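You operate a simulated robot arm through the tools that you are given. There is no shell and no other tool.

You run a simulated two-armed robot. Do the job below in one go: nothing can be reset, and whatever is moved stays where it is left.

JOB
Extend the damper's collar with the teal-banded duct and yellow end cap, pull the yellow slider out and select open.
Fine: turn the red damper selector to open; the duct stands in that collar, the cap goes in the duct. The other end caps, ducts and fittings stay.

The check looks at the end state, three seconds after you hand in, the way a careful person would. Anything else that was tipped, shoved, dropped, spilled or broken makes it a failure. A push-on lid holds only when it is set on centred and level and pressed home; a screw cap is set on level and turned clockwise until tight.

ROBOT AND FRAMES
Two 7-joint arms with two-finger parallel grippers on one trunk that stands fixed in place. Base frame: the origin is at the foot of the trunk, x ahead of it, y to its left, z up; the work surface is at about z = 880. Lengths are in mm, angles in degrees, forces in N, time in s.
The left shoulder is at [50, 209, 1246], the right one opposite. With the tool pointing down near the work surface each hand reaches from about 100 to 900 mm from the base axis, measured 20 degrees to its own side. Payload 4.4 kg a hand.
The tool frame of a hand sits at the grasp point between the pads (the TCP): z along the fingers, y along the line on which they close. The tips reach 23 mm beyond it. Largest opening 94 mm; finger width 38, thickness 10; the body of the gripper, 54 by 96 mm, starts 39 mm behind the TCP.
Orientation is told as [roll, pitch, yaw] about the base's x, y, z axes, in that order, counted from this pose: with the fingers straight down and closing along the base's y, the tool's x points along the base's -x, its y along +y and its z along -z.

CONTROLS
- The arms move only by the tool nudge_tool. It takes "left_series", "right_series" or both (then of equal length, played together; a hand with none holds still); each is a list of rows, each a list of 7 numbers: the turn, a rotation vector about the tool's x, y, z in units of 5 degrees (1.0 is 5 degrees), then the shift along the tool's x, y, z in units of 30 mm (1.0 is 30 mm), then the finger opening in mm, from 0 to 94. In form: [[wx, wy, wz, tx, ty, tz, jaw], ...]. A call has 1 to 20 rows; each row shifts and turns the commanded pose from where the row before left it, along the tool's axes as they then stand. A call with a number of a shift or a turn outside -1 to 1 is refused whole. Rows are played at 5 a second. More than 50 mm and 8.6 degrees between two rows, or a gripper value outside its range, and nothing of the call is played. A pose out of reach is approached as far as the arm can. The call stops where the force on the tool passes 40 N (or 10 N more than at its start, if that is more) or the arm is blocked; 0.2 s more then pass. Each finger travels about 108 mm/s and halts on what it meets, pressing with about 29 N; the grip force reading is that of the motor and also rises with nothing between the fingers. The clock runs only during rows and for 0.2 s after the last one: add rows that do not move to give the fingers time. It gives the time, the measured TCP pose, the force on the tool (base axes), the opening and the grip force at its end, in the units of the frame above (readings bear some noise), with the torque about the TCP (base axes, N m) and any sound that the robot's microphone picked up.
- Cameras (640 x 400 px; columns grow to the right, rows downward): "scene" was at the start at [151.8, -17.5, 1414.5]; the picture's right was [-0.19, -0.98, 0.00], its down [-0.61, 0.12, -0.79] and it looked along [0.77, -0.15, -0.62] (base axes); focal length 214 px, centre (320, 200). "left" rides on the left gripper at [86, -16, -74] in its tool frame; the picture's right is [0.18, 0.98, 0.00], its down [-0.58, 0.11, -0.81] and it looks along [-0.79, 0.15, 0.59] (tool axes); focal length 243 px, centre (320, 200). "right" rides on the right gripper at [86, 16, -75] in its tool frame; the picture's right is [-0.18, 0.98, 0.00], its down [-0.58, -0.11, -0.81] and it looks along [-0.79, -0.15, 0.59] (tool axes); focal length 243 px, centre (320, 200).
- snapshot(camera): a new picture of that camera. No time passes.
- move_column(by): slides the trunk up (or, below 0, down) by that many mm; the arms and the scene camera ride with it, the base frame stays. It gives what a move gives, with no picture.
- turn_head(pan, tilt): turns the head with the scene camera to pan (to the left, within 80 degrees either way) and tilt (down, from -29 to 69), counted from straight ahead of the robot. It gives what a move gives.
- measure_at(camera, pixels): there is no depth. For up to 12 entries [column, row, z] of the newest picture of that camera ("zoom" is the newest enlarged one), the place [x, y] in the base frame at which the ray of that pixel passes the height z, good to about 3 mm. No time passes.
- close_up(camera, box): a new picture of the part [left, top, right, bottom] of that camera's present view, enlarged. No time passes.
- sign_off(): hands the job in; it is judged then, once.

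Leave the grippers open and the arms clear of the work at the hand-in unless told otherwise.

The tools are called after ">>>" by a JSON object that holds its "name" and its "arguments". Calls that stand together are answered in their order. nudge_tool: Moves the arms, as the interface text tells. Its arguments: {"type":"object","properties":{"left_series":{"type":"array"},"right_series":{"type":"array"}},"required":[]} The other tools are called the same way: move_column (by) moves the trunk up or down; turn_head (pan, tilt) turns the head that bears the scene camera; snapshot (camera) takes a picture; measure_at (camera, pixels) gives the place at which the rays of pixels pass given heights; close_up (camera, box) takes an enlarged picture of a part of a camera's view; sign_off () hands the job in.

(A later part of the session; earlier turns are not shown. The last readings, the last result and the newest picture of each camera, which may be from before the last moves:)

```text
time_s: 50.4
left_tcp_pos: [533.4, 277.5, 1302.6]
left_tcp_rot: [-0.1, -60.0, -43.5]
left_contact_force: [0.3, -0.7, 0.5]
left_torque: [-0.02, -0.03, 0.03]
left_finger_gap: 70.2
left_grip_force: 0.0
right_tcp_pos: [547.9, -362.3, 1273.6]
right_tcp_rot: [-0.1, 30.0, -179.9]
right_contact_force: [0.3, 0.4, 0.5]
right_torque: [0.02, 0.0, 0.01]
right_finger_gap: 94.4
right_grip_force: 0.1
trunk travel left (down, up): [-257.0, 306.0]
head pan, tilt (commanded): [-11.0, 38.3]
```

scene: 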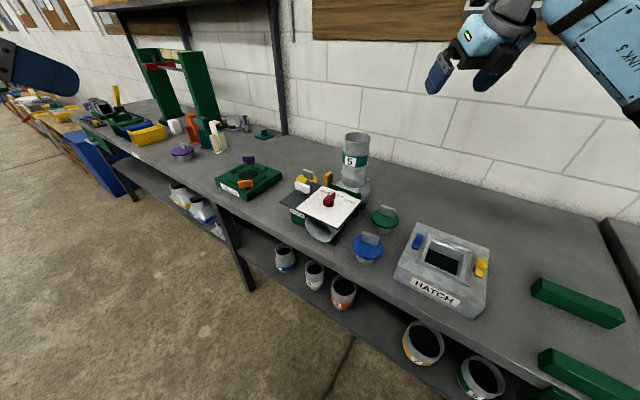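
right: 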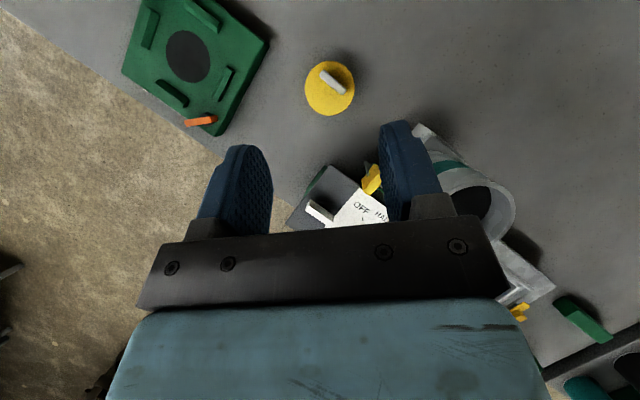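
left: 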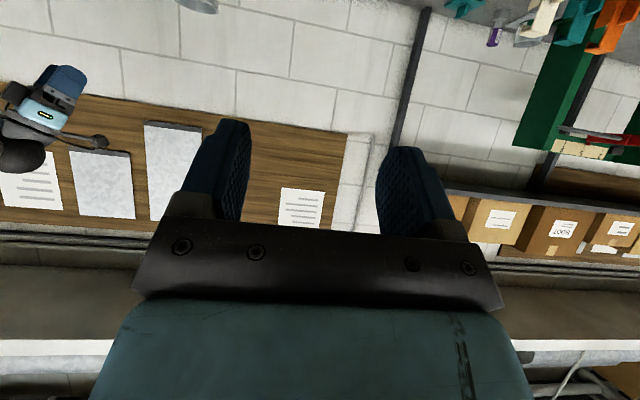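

Now I'll bring the left hand along its pointing direction toward the cap. First 12 of 20 steps, then a check.

>>> {"name": "nudge_tool", "arguments": {"left_series": [[0, 0, 0, 0.051, -0.049, 0.91, 70], [0, 0, 0, 0.051, -0.049, 0.91, 70], [0, 0, 0, 0.051, -0.049, 0.91, 70], [0, 0, 0, 0.051, -0.049, 0.91, 70], [0, 0, 0, 0.051, -0.049, 0.91, 70], [0, 0, 0, 0.051, -0.049, 0.91, 70], [0, 0, 0, 0.051, -0.049, 0.91, 70], [0, 0, 0, 0.051, -0.049, 0.91, 70], [0, 0, 0, 0.051, -0.049, 0.91, 70], [0, 0, 0, 0.051, -0.049, 0.91, 70], [0, 0, 0, 0.051, -0.049, 0.91, 70], [0, 0, 0, 0.051, -0.049, 0.91, 70], [0, 0, 0, 0, 0, 0, 70]]}}

>>> {"name": "snapshot", "arguments": {"camera": "left"}}

>>> {"name": "snapshot", "arguments": {"camera": "scene"}}

>>> {"name": "snapshot", "arguments": {"camera": "right"}}

```text
time_s: 53.2
left_tcp_pos: [720.2, 72.2, 1120.8]
left_tcp_rot: [-0.1, -60.0, -43.5]
left_contact_force: [-0.6, 0.7, -0.5]
left_torque: [-0.01, -0.03, 0.03]
left_finger_gap: 70.1
left_grip_force: 0.0
right_tcp_pos: [547.2, -361.1, 1274.2]
right_tcp_rot: [-0.1, 30.0, -179.8]
right_contact_force: [-0.5, 0.3, -0.6]
right_torque: [0.0, -0.03, -0.04]
right_finger_gap: 93.7
right_grip_force: 0.1
trunk travel left (down, up): [-257.0, 306.0]
head pan, tilt (commanded): [-11.0, 38.3]
```

```text
taken
```

left: 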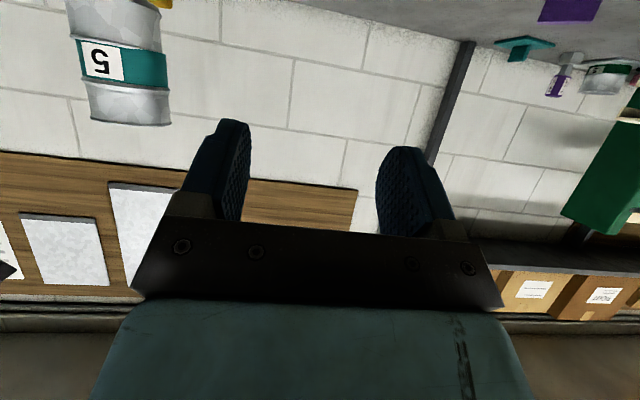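

```text
taken
```

scene: 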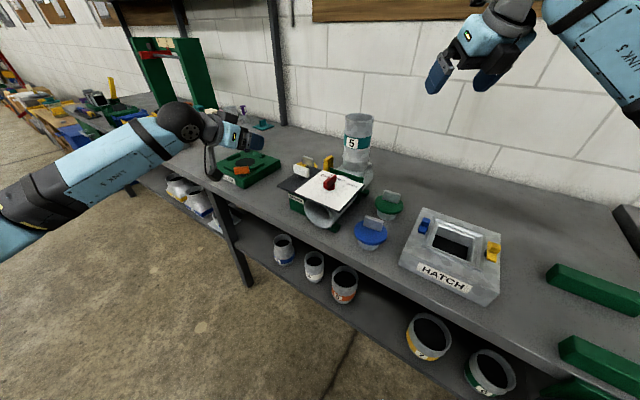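

```text
taken
```

right: 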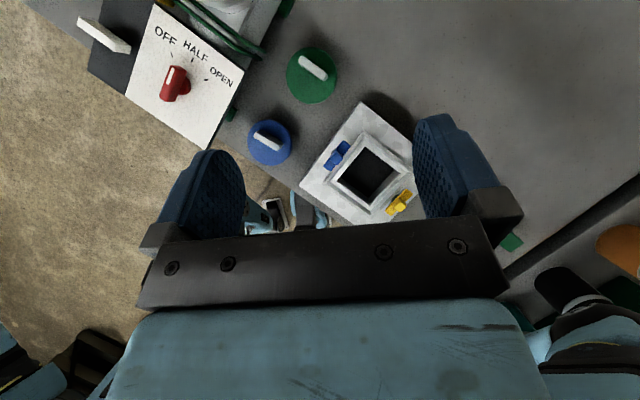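

The path is clear so far. I'll continue the remaining 8 steps to the pre-grasp point about 90 mm short of the handle.

>>> {"name": "nudge_tool", "arguments": {"left_series": [[0, 0, 0, 0.051, -0.049, 0.91, 70], [0, 0, 0, 0.051, -0.049, 0.91, 70], [0, 0, 0, 0.051, -0.049, 0.91, 70], [0, 0, 0, 0.051, -0.049, 0.91, 70], [0, 0, 0, 0.051, -0.049, 0.91, 70], [0, 0, 0, 0.051, -0.049, 0.91, 70], [0, 0, 0, 0.051, -0.049, 0.91, 70], [0, 0, 0, 0.051, -0.049, 0.91, 70], [0, 0, 0, 0, 0, 0, 70], [0, 0, 0, 0, 0, 0, 70]]}}

>>> {"name": "snapshot", "arguments": {"camera": "left"}}

>>> {"name": "snapshot", "arguments": {"camera": "scene"}}

```text
time_s: 55.4
left_tcp_pos: [844.7, -60.9, 1003.0]
left_tcp_rot: [0.0, -60.0, -43.5]
left_contact_force: [-0.3, 0.6, 0.2]
left_torque: [0.0, -0.02, 0.04]
left_finger_gap: 70.2
left_grip_force: 0.1
right_tcp_pos: [547.8, -363.2, 1272.3]
right_tcp_rot: [-0.1, 30.1, -179.9]
right_contact_force: [0.1, -0.5, 0.3]
right_torque: [0.01, 0.0, 0.0]
right_finger_gap: 94.1
right_grip_force: 0.0
trunk travel left (down, up): [-257.0, 306.0]
head pan, tilt (commanded): [-11.0, 38.3]
```

```text
taken
```

left: 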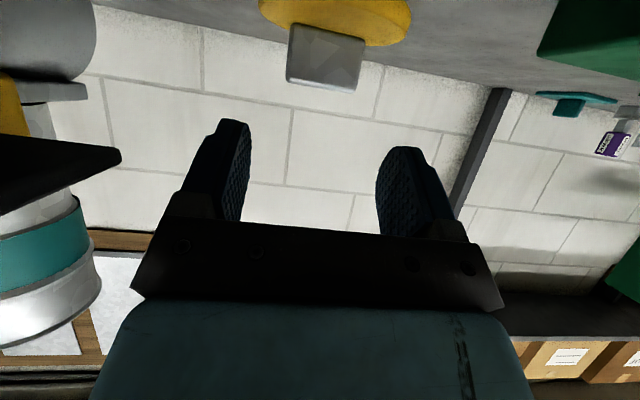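

```text
taken
```

scene: 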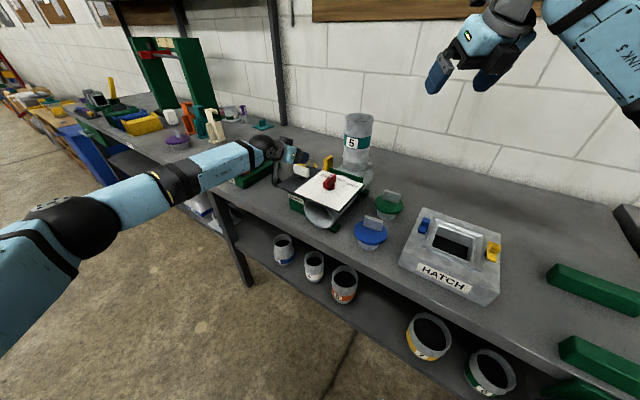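

The left camera shows the handle at (326,57), about 4 mm to the right of the tool axis. Its top edge is at the predicted row, and the disc top is near z=925. I'll shift +4 mm along tool y and advance 55 mm first.

>>> {"name": "nudge_tool", "arguments": {"left_series": [[0, 0, 0, 0, 0.13, 0, 70], [0, 0, 0, 0, 0, 0.46, 70], [0, 0, 0, 0, 0, 0.46, 70], [0, 0, 0, 0, 0, 0.46, 70], [0, 0, 0, 0, 0, 0.46, 70], [0, 0, 0, 0, 0, 0, 70]]}}

>>> {"name": "snapshot", "arguments": {"camera": "left"}}

>>> {"name": "close_up", "arguments": {"camera": "scene", "box": [240, 120, 360, 210]}}

```text
time_s: 56.8
left_tcp_pos: [871.9, -94.4, 977.0]
left_tcp_rot: [0.2, -64.9, -42.9]
left_contact_force: [0.1, 0.6, -1.2]
left_torque: [-0.02, -0.01, 0.0]
left_finger_gap: 70.0
left_grip_force: 0.0
left hand out of reach, approached as far as the arm can: row 3, 4, 5
right_tcp_pos: [548.5, -360.7, 1272.7]
right_tcp_rot: [-0.2, 30.1, -179.7]
right_contact_force: [0.2, -0.3, -0.3]
right_torque: [-0.01, 0.0, 0.0]
right_finger_gap: 93.8
right_grip_force: 0.1
trunk travel left (down, up): [-257.0, 306.0]
head pan, tilt (commanded): [-11.0, 38.3]
```

```text
taken
```

left: 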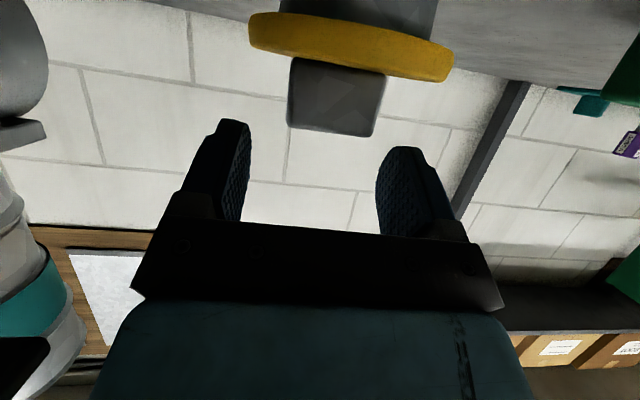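

```text
4.44 times, centred on (300, 165) of scene
```

zoom: 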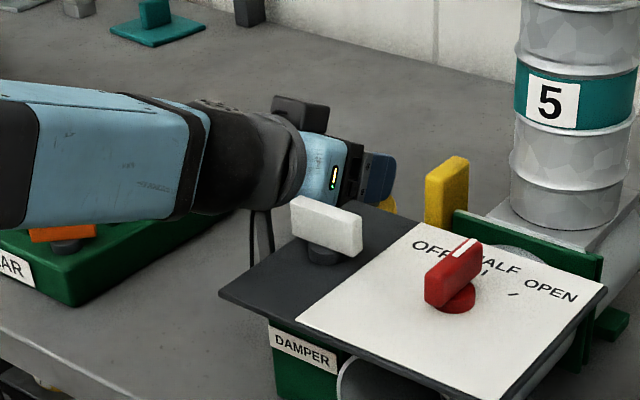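

The left arm hits its limit at about (872,-94), with the wrist already tilting, so it can't reach the handle. I'll back it out along its pointing direction. The right arm, tilted about 28° and coming radially from the front, should just reach the handle top. The cap can then be slid closer and re-gripped.

>>> {"name": "nudge_tool", "arguments": {"left_series": [[0, 0, 0, 0, 0, -0.9, 70], [0, 0, 0, 0, 0, -0.95, 70], [0, 0, 0, 0, 0, -0.95, 70], [0, 0, 0, 0, 0, -0.95, 70], [0, 0, 0, 0, 0, -0.95, 70], [0, 0, 0, 0, 0, -0.95, 70], [0, 0, 0, 0, 0, -0.95, 70], [0, 0, 0, 0, 0, -0.95, 70], [0, 0, 0, 0, 0, -0.95, 70], [0, 0, 0, 0, 0, -0.95, 70], [0, 0, 0, 0, 0, -0.95, 70], [0, 0, 0, 0, 0, -0.95, 70], [0, 0, 0, 0, 0, -0.95, 70], [0, 0, 0, 0, 0, -0.95, 70], [0, 0, 0, 0, 0, -0.95, 70], [0, 0, 0, 0, 0, -0.95, 70]]}}

>>> {"name": "snapshot", "arguments": {"camera": "scene"}}

```text
time_s: 60.2
left_tcp_pos: [567.6, 183.8, 1171.2]
left_tcp_rot: [0.3, -64.9, -42.6]
left_contact_force: [-0.7, 0.4, 0.7]
left_torque: [0.01, 0.02, -0.02]
left_finger_gap: 70.0
left_grip_force: 0.1
right_tcp_pos: [547.4, -360.3, 1273.9]
right_tcp_rot: [-0.1, 30.0, -179.8]
right_contact_force: [-0.4, 0.9, 0.1]
right_torque: [0.0, 0.01, 0.03]
right_finger_gap: 94.1
right_grip_force: 0.1
trunk travel left (down, up): [-257.0, 306.0]
head pan, tilt (commanded): [-11.0, 38.3]
```

```text
taken
```

scene: 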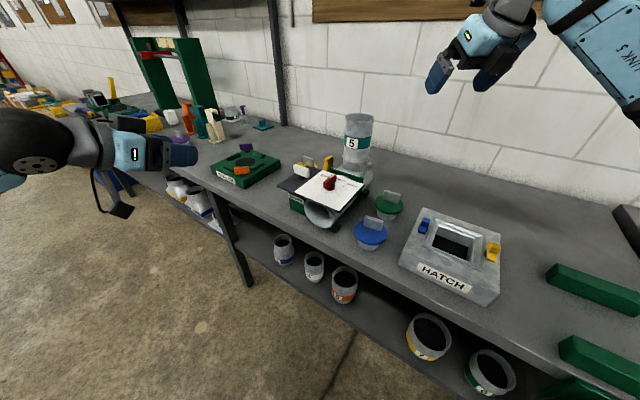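

I'll level the left hand out so its camera can watch from the left side. At the same time the right hand goes back to a position over the cap side, staying high.

>>> {"name": "nudge_tool", "arguments": {"left_series": [[0, 1, 0, 0, 0, 0, 94], [0, 1, 0, 0, 0, 0, 94], [0, 1, 0, 0, 0, 0, 94], [0, 1, 0, 0, 0, 0, 94], [0, 1, 0, 0, 0, 0, 94], [0, 1, 0, 0, 0, 0, 94], [0, 1, 0, 0, 0, 0, 94], [0, 1, 0, 0, 0, 0, 94], [0, 1, 0, 0, 0, 0, 94], [0, 1, 0, 0, 0, 0, 94], [0, 1, 0, 0, 0, 0, 94], [0, 1, 0, 0, 0, 0, 94], [0, 1, 0, 0, 0, 0, 94]]}}

>>> {"name": "snapshot", "arguments": {"camera": "left"}}

```text
time_s: 63.0
left_tcp_pos: [568.9, 182.6, 1170.4]
left_tcp_rot: [-0.1, 0.0, -42.5]
left_contact_force: [0.7, -1.3, 0.5]
left_torque: [0.01, 0.01, -0.02]
left_finger_gap: 93.9
left_grip_force: 0.0
right_tcp_pos: [548.1, -362.5, 1273.0]
right_tcp_rot: [0.0, 30.0, -179.9]
right_contact_force: [-0.7, -0.1, -0.3]
right_torque: [0.04, -0.01, -0.03]
right_finger_gap: 93.9
right_grip_force: 0.0
trunk travel left (down, up): [-257.0, 306.0]
head pan, tilt (commanded): [-11.0, 38.3]
```

```text
taken
```

left: 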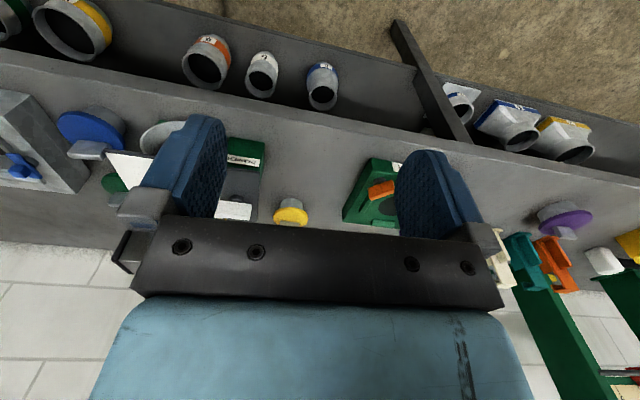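

Next the right hand: adjust yaw to -175 and tilt to 28°, then travel high over the duct to about (846,-125,1230).

>>> {"name": "nudge_tool", "arguments": {"right_series": [[0.5, -0.4, -0.866, 0, 0, 0, 80], [0, 0, 0, 0.722, -0.583, 0.519, 80], [0, 0, 0, 0.722, -0.583, 0.519, 80], [0, 0, 0, 0.722, -0.583, 0.519, 80], [0, 0, 0, 0.722, -0.583, 0.519, 80], [0, 0, 0, 0.722, -0.583, 0.519, 80], [0, 0, 0, 0.722, -0.583, 0.519, 80], [0, 0, 0, 0.722, -0.583, 0.519, 80], [0, 0, 0, 0.722, -0.583, 0.519, 80], [0, 0, 0, 0.722, -0.583, 0.519, 80], [0, 0, 0, 0.722, -0.583, 0.519, 80], [0, 0, 0, 0.722, -0.583, 0.519, 80], [0, 0, 0, 0.722, -0.583, 0.519, 80], [0, 0, 0, 0, 0, 0, 80]]}}

>>> {"name": "snapshot", "arguments": {"camera": "scene"}}

>>> {"name": "snapshot", "arguments": {"camera": "right"}}

```text
time_s: 66.0
left_tcp_pos: [568.5, 182.2, 1170.8]
left_tcp_rot: [0.1, 0.1, -42.5]
left_contact_force: [-0.9, -1.0, 0.0]
left_torque: [0.02, -0.01, -0.01]
left_finger_gap: 93.9
left_grip_force: 0.0
right_tcp_pos: [845.8, -125.0, 1227.1]
right_tcp_rot: [-0.2, 28.0, -174.8]
right_contact_force: [-0.5, -0.7, 0.0]
right_torque: [0.0, 0.02, 0.02]
right_finger_gap: 80.1
right_grip_force: 0.0
trunk travel left (down, up): [-257.0, 306.0]
head pan, tilt (commanded): [-11.0, 38.3]
```

```text
taken
```

scene: 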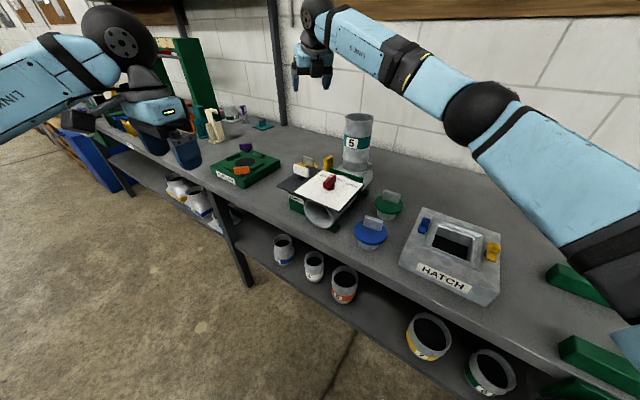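

```text
taken
```

right: 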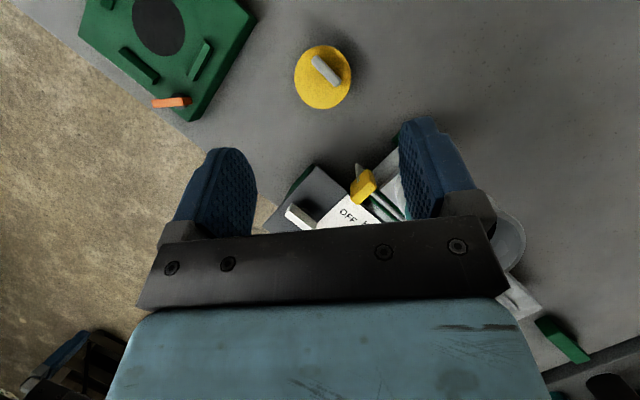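

On target at (846,-125,1227). I'll move forward-down to about (896,-114,1080), directly above the handle.

>>> {"name": "nudge_tool", "arguments": {"right_series": [[0, 0, 0, -0.142, -0.037, 0.867, 80], [0, 0, 0, -0.142, -0.037, 0.867, 80], [0, 0, 0, -0.142, -0.037, 0.867, 80], [0, 0, 0, -0.142, -0.037, 0.867, 80], [0, 0, 0, -0.142, -0.037, 0.867, 80], [0, 0, 0, -0.142, -0.037, 0.867, 80], [0, 0, 0, 0, 0, 0, 80]]}}

>>> {"name": "snapshot", "arguments": {"camera": "scene"}}

>>> {"name": "snapshot", "arguments": {"camera": "right"}}

```text
time_s: 67.6
left_tcp_pos: [567.8, 183.9, 1170.2]
left_tcp_rot: [0.1, 0.1, -42.6]
left_contact_force: [0.3, -0.8, -0.4]
left_torque: [-0.02, -0.02, 0.01]
left_finger_gap: 94.2
left_grip_force: 0.0
right_tcp_pos: [894.0, -112.8, 1079.8]
right_tcp_rot: [-0.2, 28.0, -174.9]
right_contact_force: [-0.1, -0.3, 0.9]
right_torque: [-0.01, 0.01, 0.01]
right_finger_gap: 80.3
right_grip_force: 0.0
trunk travel left (down, up): [-257.0, 306.0]
head pan, tilt (commanded): [-11.0, 38.3]
```

```text
taken
```

scene: 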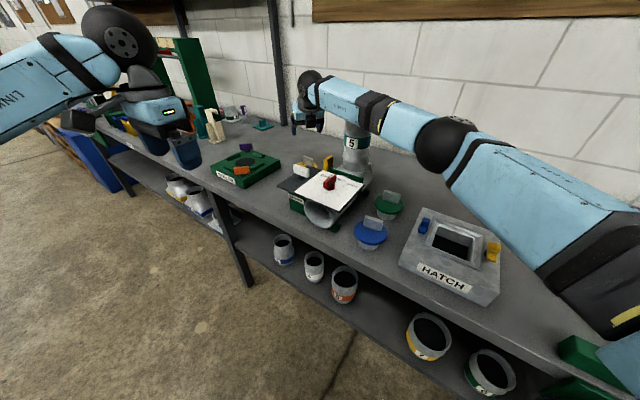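

```text
taken
```

right: 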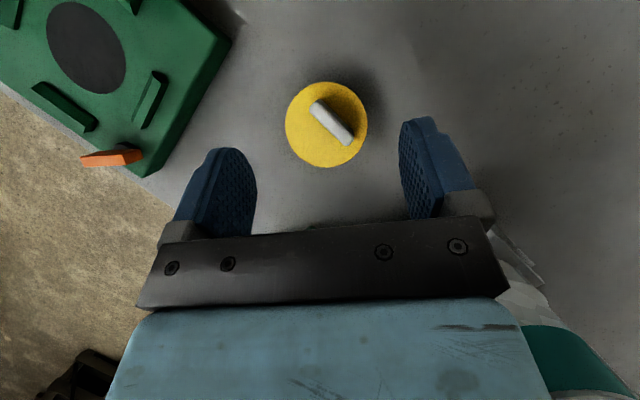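

The right forearm should keep about 30 mm from the duct. I'll measure the handle once more from this camera before the final descent.

>>> {"name": "close_up", "arguments": {"camera": "right", "box": [270, 70, 390, 190]}}

>>> {"name": "measure_at", "arguments": {"camera": "right", "pixels": [[332, 122, 960], [314, 104, 960], [350, 140, 960], [326, 125, 925], [285.5, 125, 925], [368, 125, 925]]}}

>>> {"name": "close_up", "arguments": {"camera": "scene", "box": [270, 60, 400, 200]}}

```text
3.33 times, centred on (330, 130) of right
```

zoom: 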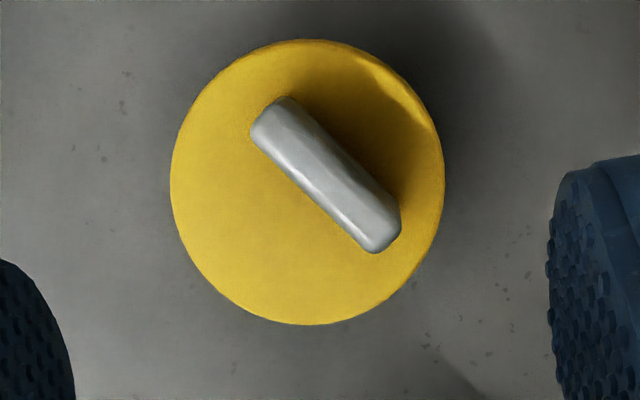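

```text
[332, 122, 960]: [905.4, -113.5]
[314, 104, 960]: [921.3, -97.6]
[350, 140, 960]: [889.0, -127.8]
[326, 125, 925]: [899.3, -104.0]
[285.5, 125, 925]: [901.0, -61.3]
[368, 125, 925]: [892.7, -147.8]
```

```text
2.86 times, centred on (335, 130) of scene
```

zoom: 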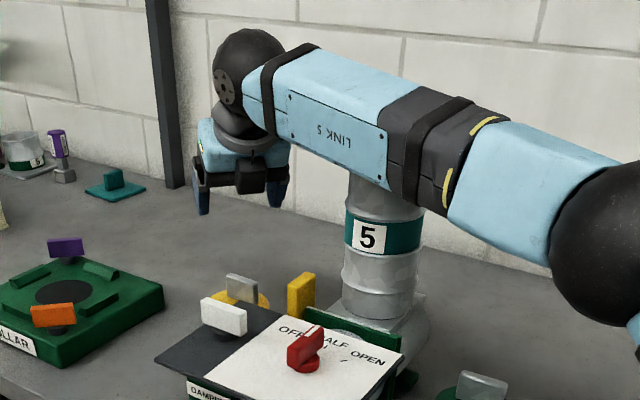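

The handle center is at about (904,-113), 43°. I'll descend 80 mm vertically, then check clearance around the knobs.

>>> {"name": "nudge_tool", "arguments": {"right_series": [[0, 0, 0, -0.26, 0, 0.535, 80], [0, 0, 0, -0.26, 0, 0.535, 80], [0, 0, 0, -0.26, 0, 0.535, 80], [0, 0, 0, -0.26, 0, 0.535, 80], [0, 0, 0, 0, 0, 0, 80]]}}

>>> {"name": "close_up", "arguments": {"camera": "scene", "box": [260, 80, 400, 220]}}

>>> {"name": "snapshot", "arguments": {"camera": "right"}}

>>> {"name": "snapshot", "arguments": {"camera": "left"}}

```text
time_s: 69.0
left_tcp_pos: [563.5, 185.6, 1171.0]
left_tcp_rot: [0.2, -0.2, -42.5]
left_contact_force: [0.6, -0.7, -0.5]
left_torque: [0.03, 0.06, 0.02]
left_finger_gap: 94.0
left_grip_force: 0.0
right_tcp_pos: [898.2, -108.5, 1041.7]
right_tcp_rot: [-0.1, 30.2, -174.7]
right_contact_force: [0.6, -0.9, 0.3]
right_torque: [0.02, 0.09, 0.04]
right_finger_gap: 79.8
right_grip_force: 0.0
trunk travel left (down, up): [-257.0, 306.0]
head pan, tilt (commanded): [-11.0, 38.3]
stopped in row 5 (right hand): the arm was blocked; the commanded pose is now the measured one
```

```text
2.86 times, centred on (330, 150) of scene
```

zoom: 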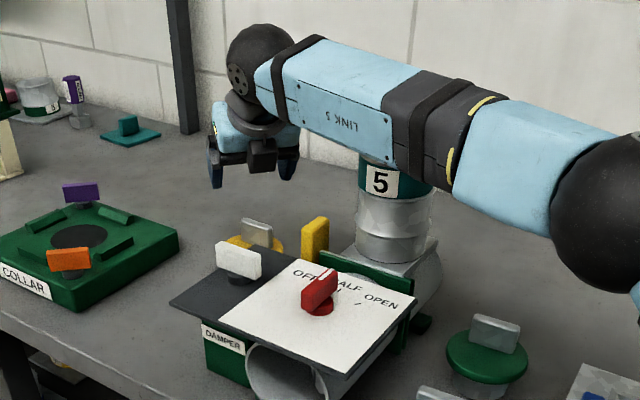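

```text
taken
```

right: 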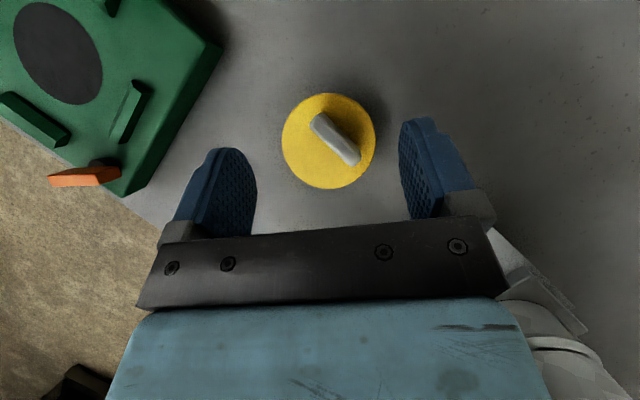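

```text
taken
```

left: 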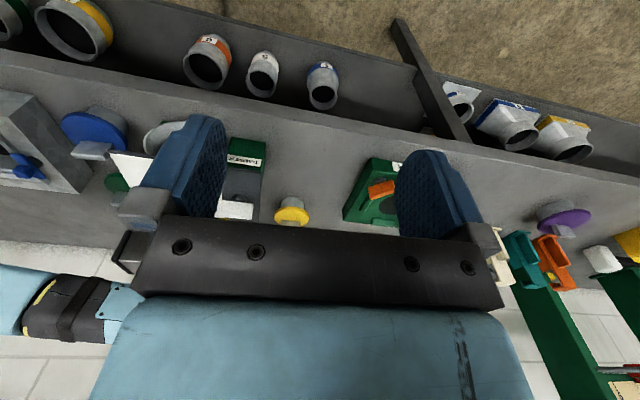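

The arm was blocked at z=1042, nudged to +y. The forearm has most likely touched the duct, though the duct still looks in place. I'll back straight up along the same path right away.

>>> {"name": "nudge_tool", "arguments": {"right_series": [[0, 0, 0, 0.13, 0, -0.27, 80], [0, 0, 0, 0.26, 0, -0.535, 80], [0, 0, 0, 0.26, 0, -0.535, 80], [0, 0, 0, 0.26, 0, -0.535, 80], [0, 0, 0, 0.4, 0, -0.8, 80], [0, 0, 0, 0.4, 0, -0.8, 80], [0, 0, 0, 0, 0, 0, 80]]}}

>>> {"name": "snapshot", "arguments": {"camera": "scene"}}

>>> {"name": "close_up", "arguments": {"camera": "scene", "box": [320, 90, 400, 210]}}

>>> {"name": "snapshot", "arguments": {"camera": "right"}}

```text
time_s: 70.6
left_tcp_pos: [568.4, 184.0, 1169.9]
left_tcp_rot: [0.0, 0.1, -42.5]
left_contact_force: [-0.5, -0.3, 0.4]
left_torque: [0.02, 0.0, -0.01]
left_finger_gap: 93.7
left_grip_force: 0.1
right_tcp_pos: [894.5, -112.2, 1142.4]
right_tcp_rot: [-0.1, 29.1, -174.9]
right_contact_force: [0.3, 0.0, -0.1]
right_torque: [0.02, 0.0, -0.02]
right_finger_gap: 80.1
right_grip_force: 0.1
trunk travel left (down, up): [-257.0, 306.0]
head pan, tilt (commanded): [-11.0, 38.3]
```

```text
taken
```

scene: 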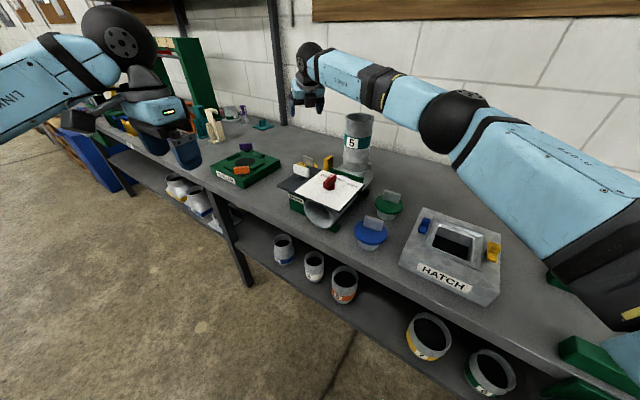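

```text
3.33 times, centred on (360, 150) of scene
```

zoom: 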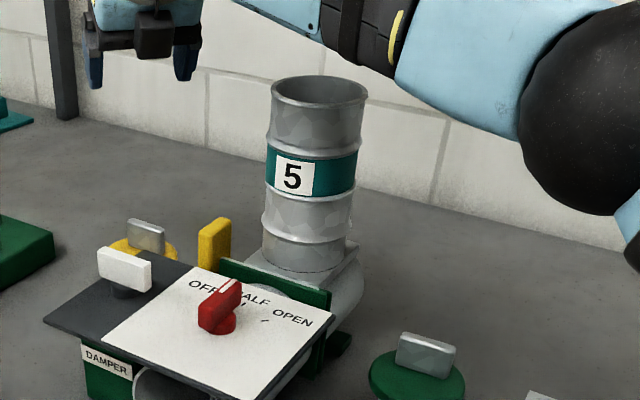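

```text
taken
```

right: 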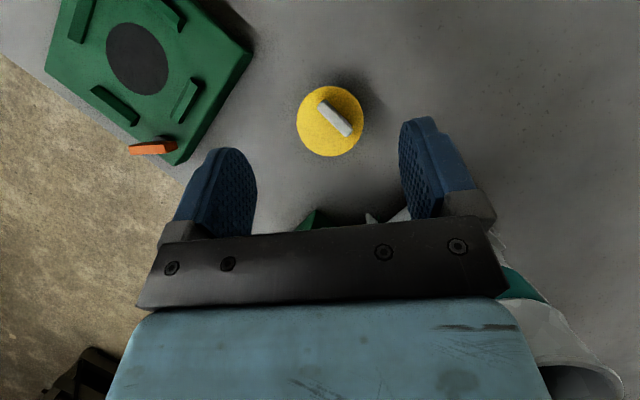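

The duct is still upright and unmoved. The wrist is spherical and sits further forward than I assumed, so the forearm passed too near the duct. I'll instead turn the approach 30° so the wrist comes from the left of the line, giving about 50 mm or more from the duct. The rotation happens up here, at z=1142.

>>> {"name": "nudge_tool", "arguments": {"right_series": [[-0.485, 0, 0.875, 0, 0, 0, 80], [-0.485, 0, 0.875, 0, 0, 0, 80], [-0.485, 0, 0.875, 0, 0, 0, 80], [-0.485, 0, 0.875, 0, 0, 0, 80], [-0.485, 0, 0.875, 0, 0, 0, 80], [-0.485, 0, 0.875, 0, 0, 0, 80], [0, 0.6, 0, 0, 0, 0, 80], [0, 0, 0, 0, 0, 0, 80]]}}

>>> {"name": "snapshot", "arguments": {"camera": "scene"}}

>>> {"name": "snapshot", "arguments": {"camera": "right"}}

```text
time_s: 72.4
left_tcp_pos: [569.5, 182.5, 1170.5]
left_tcp_rot: [0.0, 0.0, -42.5]
left_contact_force: [0.1, -0.3, -0.7]
left_torque: [-0.01, -0.01, -0.01]
left_finger_gap: 94.2
left_grip_force: 0.0
right_tcp_pos: [894.5, -110.2, 1142.2]
right_tcp_rot: [-0.2, 32.0, 155.1]
right_contact_force: [-0.5, 0.2, -0.3]
right_torque: [-0.01, -0.04, -0.03]
right_finger_gap: 80.0
right_grip_force: 0.2
trunk travel left (down, up): [-257.0, 306.0]
head pan, tilt (commanded): [-11.0, 38.3]
```

```text
taken
```

scene: 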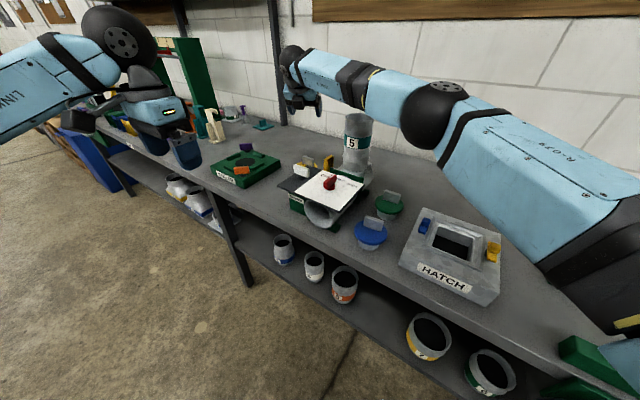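

```text
taken
```

right: 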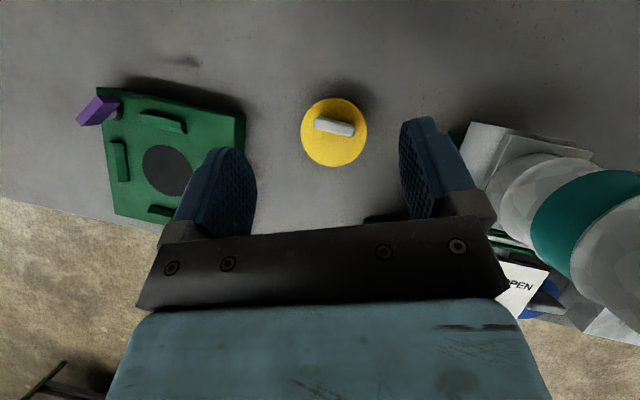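

The pose is achieved at yaw 155, tilt 32, and the handle now lies nearly along the closing line. I'll descend 110 mm in moderate steps, watching for any block.

>>> {"name": "nudge_tool", "arguments": {"right_series": [[0, 0, 0, -0.23, 0, 0.4, 80], [0, 0, 0, -0.23, 0, 0.4, 80], [0, 0, 0, -0.23, 0, 0.4, 80], [0, 0, 0, -0.23, 0, 0.4, 80], [0, 0, 0, -0.23, 0, 0.4, 80], [0, 0, 0, -0.23, 0, 0.4, 80], [0, 0, 0, -0.23, 0, 0.4, 80], [0, 0, 0, -0.23, 0, 0.4, 80], [0, 0, 0, 0, 0, 0, 80]]}}

>>> {"name": "close_up", "arguments": {"camera": "scene", "box": [260, 60, 440, 200]}}

>>> {"name": "snapshot", "arguments": {"camera": "right"}}

```text
time_s: 74.4
left_tcp_pos: [568.0, 182.5, 1170.2]
left_tcp_rot: [0.1, 0.1, -42.5]
left_contact_force: [-0.4, -0.7, -0.1]
left_torque: [-0.02, 0.02, 0.02]
left_finger_gap: 94.0
left_grip_force: 0.0
right_tcp_pos: [898.7, -111.7, 1030.0]
right_tcp_rot: [-0.2, 32.0, 155.2]
right_contact_force: [0.2, 0.8, 0.2]
right_torque: [0.0, -0.02, -0.02]
right_finger_gap: 80.3
right_grip_force: 0.0
trunk travel left (down, up): [-257.0, 306.0]
head pan, tilt (commanded): [-11.0, 38.3]
```

```text
2.86 times, centred on (350, 130) of scene
```

zoom: 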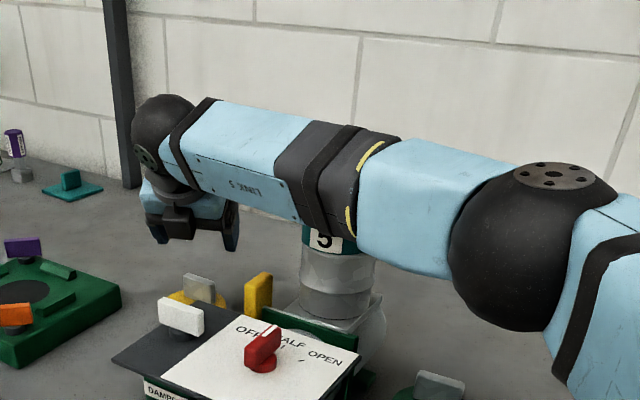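

```text
taken
```

right: 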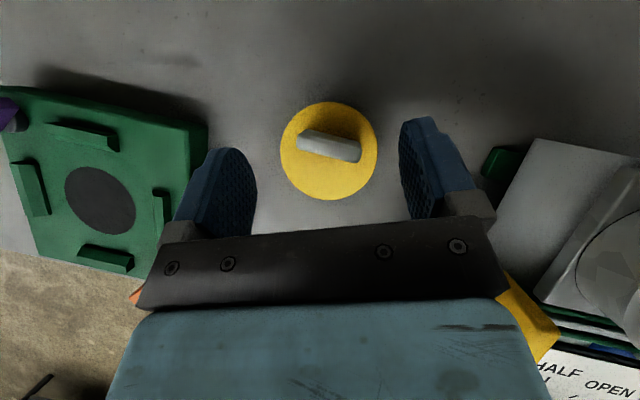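

No block at z=1030. I'll re-measure the handle center (329,146) in this view before the last part.

>>> {"name": "close_up", "arguments": {"camera": "right", "box": [260, 90, 400, 210]}}

>>> {"name": "measure_at", "arguments": {"camera": "right", "pixels": [[329, 147, 960], [300, 139, 960], [358, 155, 960], [329, 151, 925]]}}

```text
3.33 times, centred on (330, 150) of right
```

zoom: 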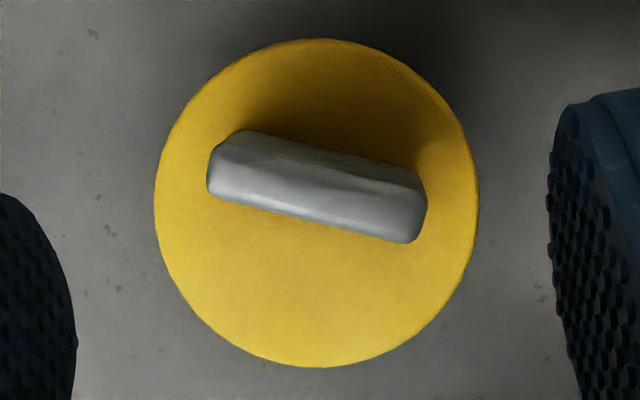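

```text
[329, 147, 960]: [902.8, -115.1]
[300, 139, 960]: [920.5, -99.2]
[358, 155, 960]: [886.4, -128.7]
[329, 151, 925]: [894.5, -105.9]
```

The handle center (903,-114) is centered between the fingers. I'll descend the last 65 mm to z≈965.

>>> {"name": "nudge_tool", "arguments": {"right_series": [[0, 0, 0, -0.145, 0, 0.453, 80], [0, 0, 0, -0.23, 0, 0.4, 80], [0, 0, 0, -0.23, 0, 0.4, 80], [0, 0, 0, -0.23, 0, 0.4, 80], [0, 0, 0, -0.16, 0, 0.28, 80], [0, 0, 0, 0, 0, 0, 80]]}}

>>> {"name": "close_up", "arguments": {"camera": "scene", "box": [260, 80, 440, 220]}}

>>> {"name": "snapshot", "arguments": {"camera": "right"}}

```text
time_s: 75.8
left_tcp_pos: [568.7, 182.8, 1170.5]
left_tcp_rot: [0.2, 0.1, -42.5]
left_contact_force: [0.7, -0.3, 0.2]
left_torque: [-0.01, 0.01, -0.02]
left_finger_gap: 94.0
left_grip_force: 0.1
right_tcp_pos: [903.3, -113.9, 966.1]
right_tcp_rot: [-0.3, 32.0, 155.2]
right_contact_force: [-0.2, -0.1, -1.0]
right_torque: [-0.01, 0.01, 0.0]
right_finger_gap: 80.0
right_grip_force: 0.0
trunk travel left (down, up): [-257.0, 306.0]
head pan, tilt (commanded): [-11.0, 38.3]
```

```text
2.86 times, centred on (350, 150) of scene
```

zoom: 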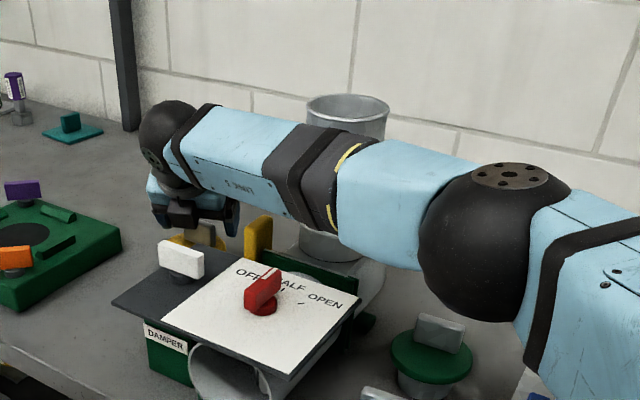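

```text
taken
```

right: 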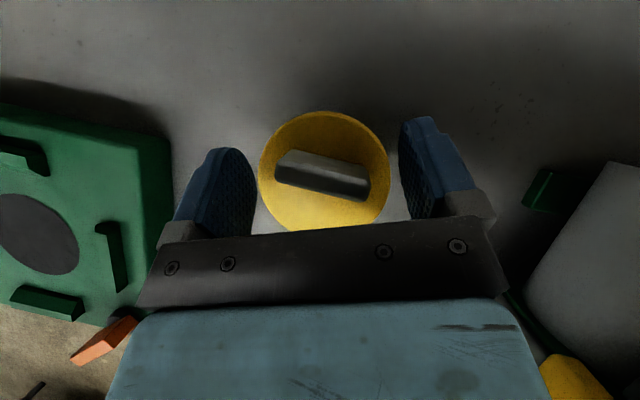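

I've reached (903,-114,966), with the handle between the fingers and the duct still upright behind the forearm. I'll close the fingers on the handle's ends.

>>> {"name": "nudge_tool", "arguments": {"right_series": [[0, 0, 0, 0, 0, 0, 65], [0, 0, 0, 0, 0, 0, 55], [0, 0, 0, 0, 0, 0, 48], [0, 0, 0, 0, 0, 0, 42], [0, 0, 0, 0, 0, 0, 40]]}}

>>> {"name": "snapshot", "arguments": {"camera": "right"}}

```text
time_s: 77.0
left_tcp_pos: [568.0, 183.2, 1170.0]
left_tcp_rot: [0.1, 0.1, -42.5]
left_contact_force: [-0.5, 0.0, -0.8]
left_torque: [0.0, -0.02, -0.01]
left_finger_gap: 94.1
left_grip_force: 0.1
right_tcp_pos: [904.1, -113.9, 967.1]
right_tcp_rot: [-0.3, 31.9, 155.2]
right_contact_force: [0.1, -0.5, -0.2]
right_torque: [-0.01, 0.03, 0.02]
right_finger_gap: 50.0
right_grip_force: 29.5
trunk travel left (down, up): [-257.0, 306.0]
head pan, tilt (commanded): [-11.0, 38.3]
```

```text
taken
```

right: 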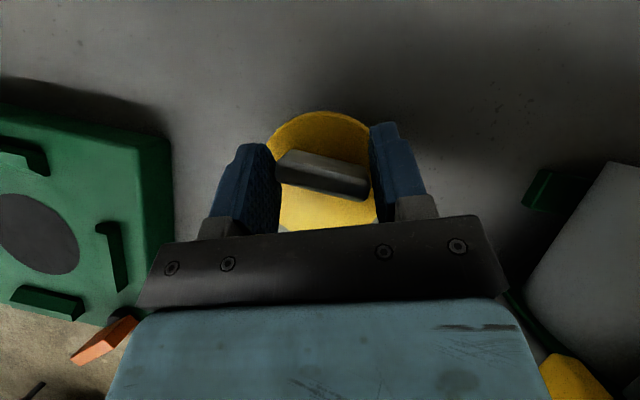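

The grip is at 50 mm with 29.5 N. I'll lift 8 mm and see whether the cap comes up and stays level.

>>> {"name": "nudge_tool", "arguments": {"right_series": [[0, 0, 0, 0.07, 0, -0.12, 40], [0, 0, 0, 0.07, 0, -0.12, 40], [0, 0, 0, 0, 0, 0, 40], [0, 0, 0, 0, 0, 0, 40]]}}

>>> {"name": "snapshot", "arguments": {"camera": "right"}}

>>> {"name": "close_up", "arguments": {"camera": "scene", "box": [285, 130, 345, 190]}}

>>> {"name": "close_up", "arguments": {"camera": "left", "box": [220, 160, 360, 260]}}

```text
time_s: 78.0
left_tcp_pos: [568.3, 184.9, 1170.0]
left_tcp_rot: [0.1, 0.0, -42.5]
left_contact_force: [0.1, 0.1, -0.1]
left_torque: [0.0, 0.02, -0.04]
left_finger_gap: 93.9
left_grip_force: 0.1
right_tcp_pos: [903.4, -114.0, 972.8]
right_tcp_rot: [-0.3, 32.0, 155.2]
right_contact_force: [0.2, 0.5, -0.9]
right_torque: [0.02, 0.0, 0.02]
right_finger_gap: 49.8
right_grip_force: 28.9
trunk travel left (down, up): [-257.0, 306.0]
head pan, tilt (commanded): [-11.0, 38.3]
```

```text
taken
```

right: 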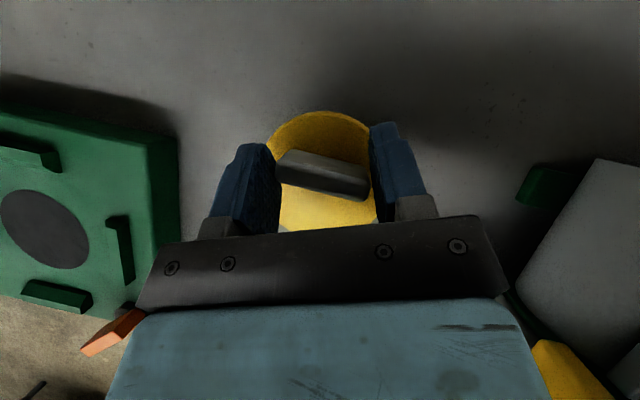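

```text
6.67 times, centred on (315, 160) of scene
```

zoom: 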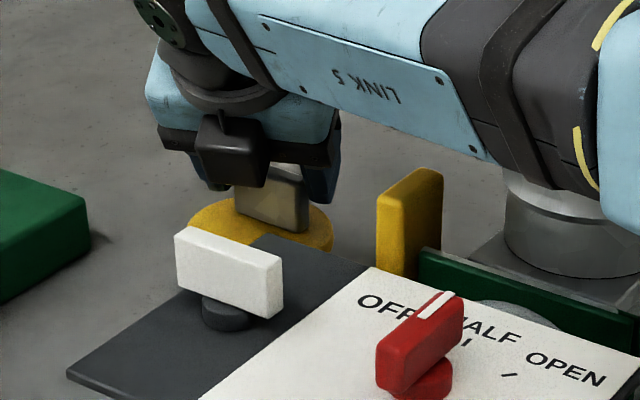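

```text
4.00 times, centred on (290, 210) of left
```

zoom: 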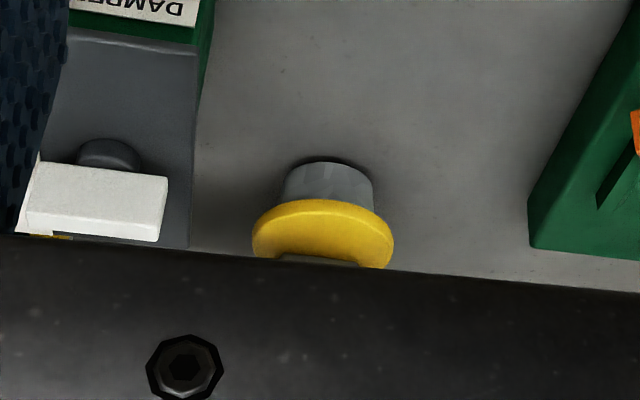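

The cap lifted cleanly: about 1 N, handle position in the fingers unchanged. I'll raise it vertically to about z=1130. Meanwhile the left hand closes its fingers and tilts to get a side view of the duct.

>>> {"name": "nudge_tool", "arguments": {"right_series": [[0, 0, 0, 0.44, 0, -0.76, 40], [0, 0, 0, 0.44, 0, -0.76, 40], [0, 0, 0, 0.44, 0, -0.76, 40], [0, 0, 0, 0.44, 0, -0.76, 40], [0, 0, 0, 0.44, 0, -0.76, 40], [0, 0, 0, 0.44, 0, -0.76, 40], [0, 0, 0, 0, 0, 0, 40]], "left_series": [[0, -1, 0, 0, 0, 0, 60], [0, -1, 0, 0, 0, 0, 40], [0, -1, 0, 0, 0, 0, 20], [0, -1, 0, 0, 0, 0, 0], [0, -1, 0, 0, 0, 0, 0], [0, 0, 0, 0, 0, 0, 0], [0, 0, 0, 0, 0, 0, 0]]}}

>>> {"name": "snapshot", "arguments": {"camera": "left"}}

>>> {"name": "snapshot", "arguments": {"camera": "scene"}}

>>> {"name": "snapshot", "arguments": {"camera": "right"}}

```text
time_s: 79.6
left_tcp_pos: [570.0, 182.6, 1170.0]
left_tcp_rot: [0.1, -24.8, -42.5]
left_contact_force: [-0.5, 0.3, 0.4]
left_torque: [0.0, 0.04, 0.0]
left_finger_gap: 0.1
left_grip_force: 29.0
right_tcp_pos: [898.7, -113.3, 1132.5]
right_tcp_rot: [-0.2, 32.0, 155.2]
right_contact_force: [0.0, 0.1, -0.4]
right_torque: [-0.02, -0.03, 0.0]
right_finger_gap: 50.3
right_grip_force: 28.7
trunk travel left (down, up): [-257.0, 306.0]
head pan, tilt (commanded): [-11.0, 38.3]
```

```text
taken
```

left: 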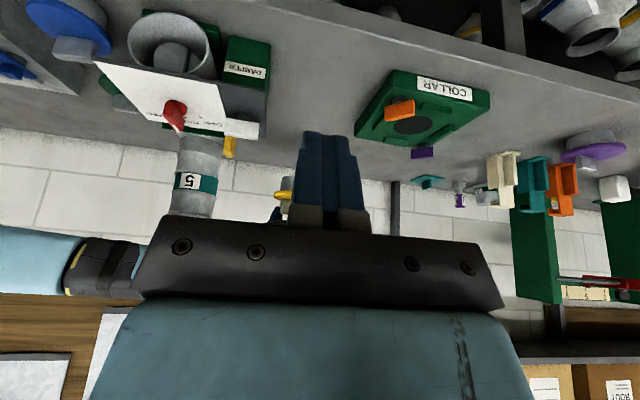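

```text
taken
```

scene: 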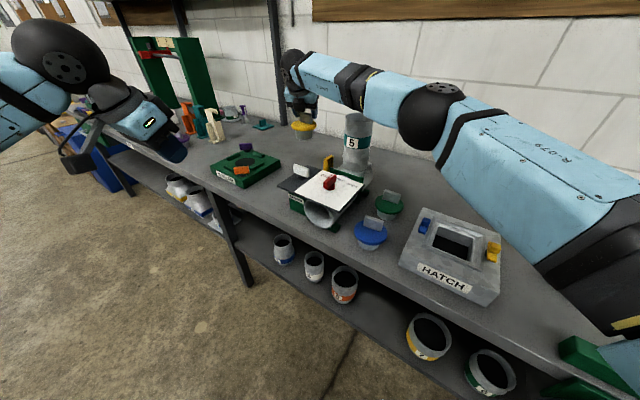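

```text
taken
```

right: 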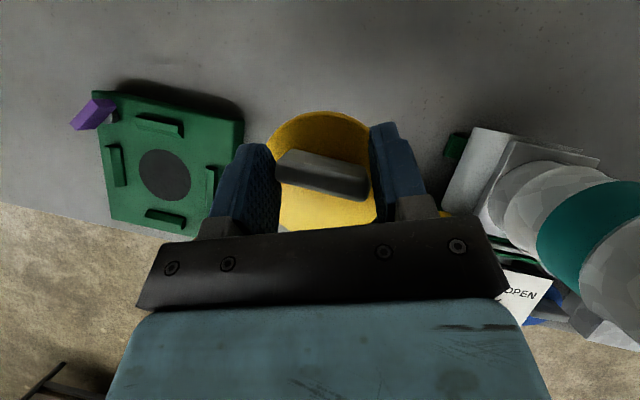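

The left camera now sees the duct at (195,190), upside-down. I'll tilt it 15° more to bring the duct top into clear view, and take the cap up and back to about (840,-112,1262).

>>> {"name": "nudge_tool", "arguments": {"right_series": [[0, 0, 0, 0.155, 0.16, -0.925, 40], [0, 0, 0, 0.155, 0.16, -0.925, 40], [0, 0, 0, 0.155, 0.16, -0.925, 40], [0, 0, 0, 0.155, 0.16, -0.925, 40], [0, 0, 0, 0.155, 0.16, -0.925, 40], [0, 0, 0, 0, 0, 0, 40]], "left_series": [[0, -1, 0, 0, 0, 0, 0], [0, -1, 0, 0, 0, 0, 0], [0, -1, 0, 0, 0, 0, 0], [0, -0.5, 0, 0, 0, 0, 0], [0, 0, 0, 0, 0, 0, 0], [0, 0, 0, 0, 0, 0, 0]]}}

>>> {"name": "snapshot", "arguments": {"camera": "left"}}

>>> {"name": "snapshot", "arguments": {"camera": "scene"}}

>>> {"name": "snapshot", "arguments": {"camera": "right"}}

```text
time_s: 81.0
left_tcp_pos: [568.9, 183.0, 1169.7]
left_tcp_rot: [0.0, -42.4, -42.5]
left_contact_force: [-0.6, 0.0, -0.8]
left_torque: [0.01, 0.0, 0.0]
left_finger_gap: 0.1
left_grip_force: 29.2
right_tcp_pos: [839.4, -111.7, 1260.1]
right_tcp_rot: [-0.1, 31.8, 155.2]
right_contact_force: [-0.4, -0.3, -0.9]
right_torque: [-0.04, 0.0, 0.0]
right_finger_gap: 50.1
right_grip_force: 29.2
trunk travel left (down, up): [-257.0, 306.0]
head pan, tilt (commanded): [-11.0, 38.3]
```

```text
taken
```

left: 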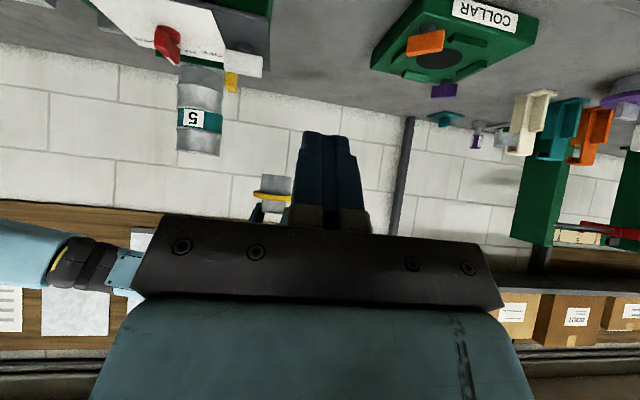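

```text
taken
```

scene: 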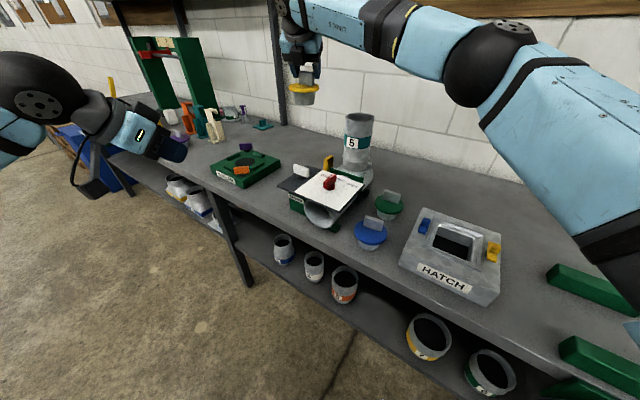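

```text
taken
```

right: 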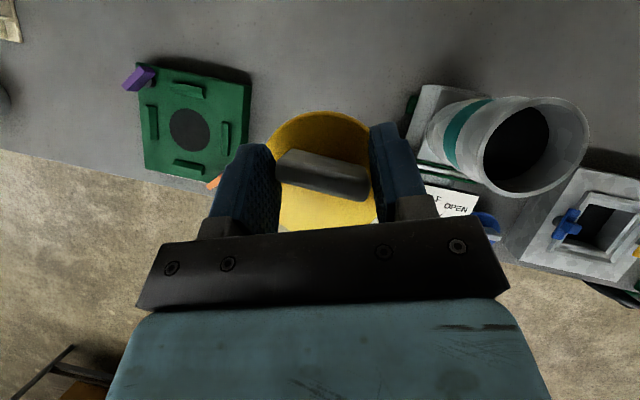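

Both side views are good: the left camera has the duct top at row ~152 and the cap at (273,190). I'll zoom to check the cap's levelness.

>>> {"name": "close_up", "arguments": {"camera": "left", "box": [150, 60, 310, 230]}}

>>> {"name": "close_up", "arguments": {"camera": "scene", "box": [270, 20, 390, 160]}}

```text
2.35 times, centred on (230, 145) of left
```

zoom: 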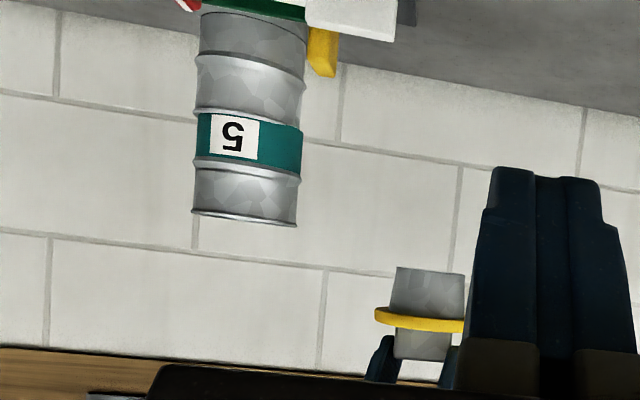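

```text
2.86 times, centred on (330, 90) of scene
```

zoom: 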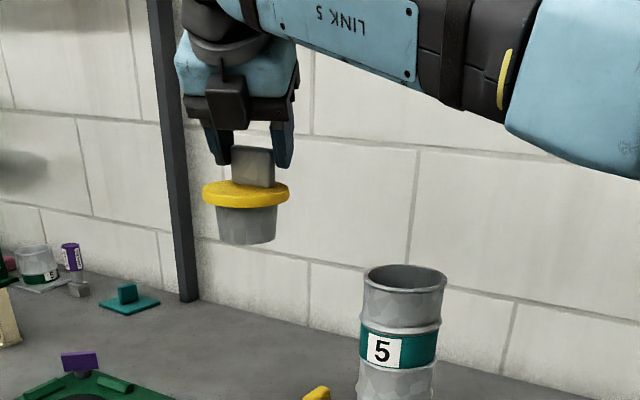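

The cap hangs level. Its plug is about 60 mm across against the duct's ~69 bore. I'll carry it over the duct at constant height, aiming the disc axis at (744.5,-246.5).

>>> {"name": "nudge_tool", "arguments": {"right_series": [[0, 0, 0, -0.084, 0.928, -0.1, 40], [0, 0, 0, -0.084, 0.928, -0.053, 40], [0, 0, 0, -0.084, 0.928, -0.053, 40], [0, 0, 0, -0.084, 0.928, -0.053, 40], [0, 0, 0, -0.084, 0.928, -0.053, 40], [0, 0, 0, -0.084, 0.928, -0.053, 40], [0, 0, 0, 0, 0, 0, 40], [0, 0, 0, 0, 0, 0, 40]]}}

>>> {"name": "close_up", "arguments": {"camera": "left", "box": [130, 70, 290, 230]}}

>>> {"name": "close_up", "arguments": {"camera": "scene", "box": [310, 40, 410, 150]}}

>>> {"name": "snapshot", "arguments": {"camera": "right"}}

```text
time_s: 82.8
left_tcp_pos: [568.8, 183.1, 1169.9]
left_tcp_rot: [0.2, -42.4, -42.6]
left_contact_force: [0.5, -0.8, 0.1]
left_torque: [0.03, -0.01, -0.01]
left_finger_gap: 0.0
left_grip_force: 29.2
right_tcp_pos: [751.4, -255.4, 1262.7]
right_tcp_rot: [-0.3, 32.0, 155.1]
right_contact_force: [-0.4, -0.5, -0.7]
right_torque: [-0.01, -0.02, -0.02]
right_finger_gap: 49.9
right_grip_force: 28.5
trunk travel left (down, up): [-257.0, 306.0]
head pan, tilt (commanded): [-11.0, 38.3]
```

```text
2.50 times, centred on (210, 150) of left
```

zoom: 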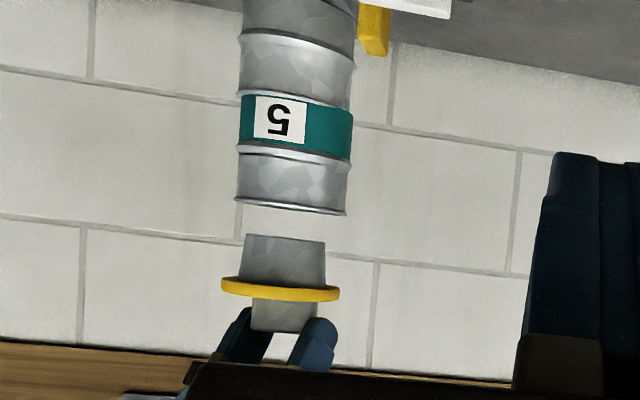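

```text
3.64 times, centred on (360, 95) of scene
```

zoom: 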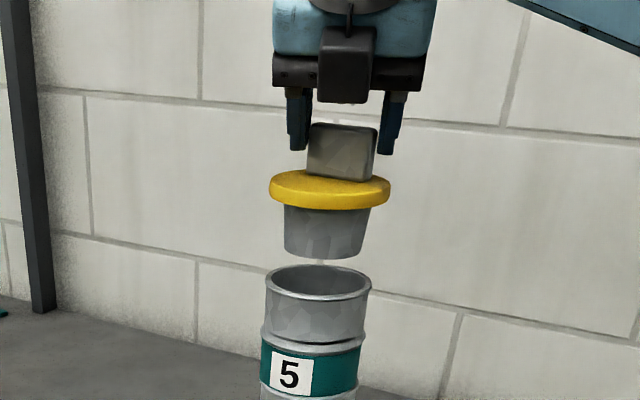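

```text
taken
```

right: 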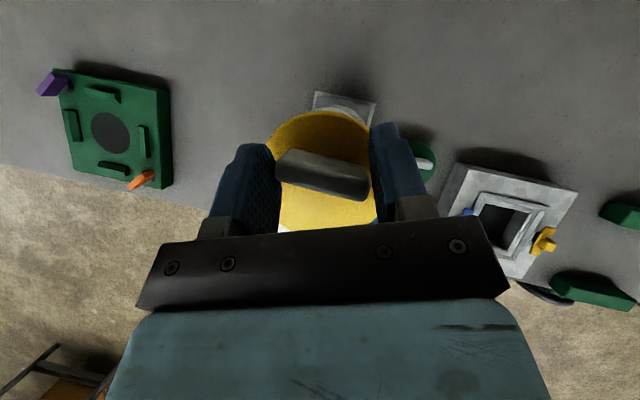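

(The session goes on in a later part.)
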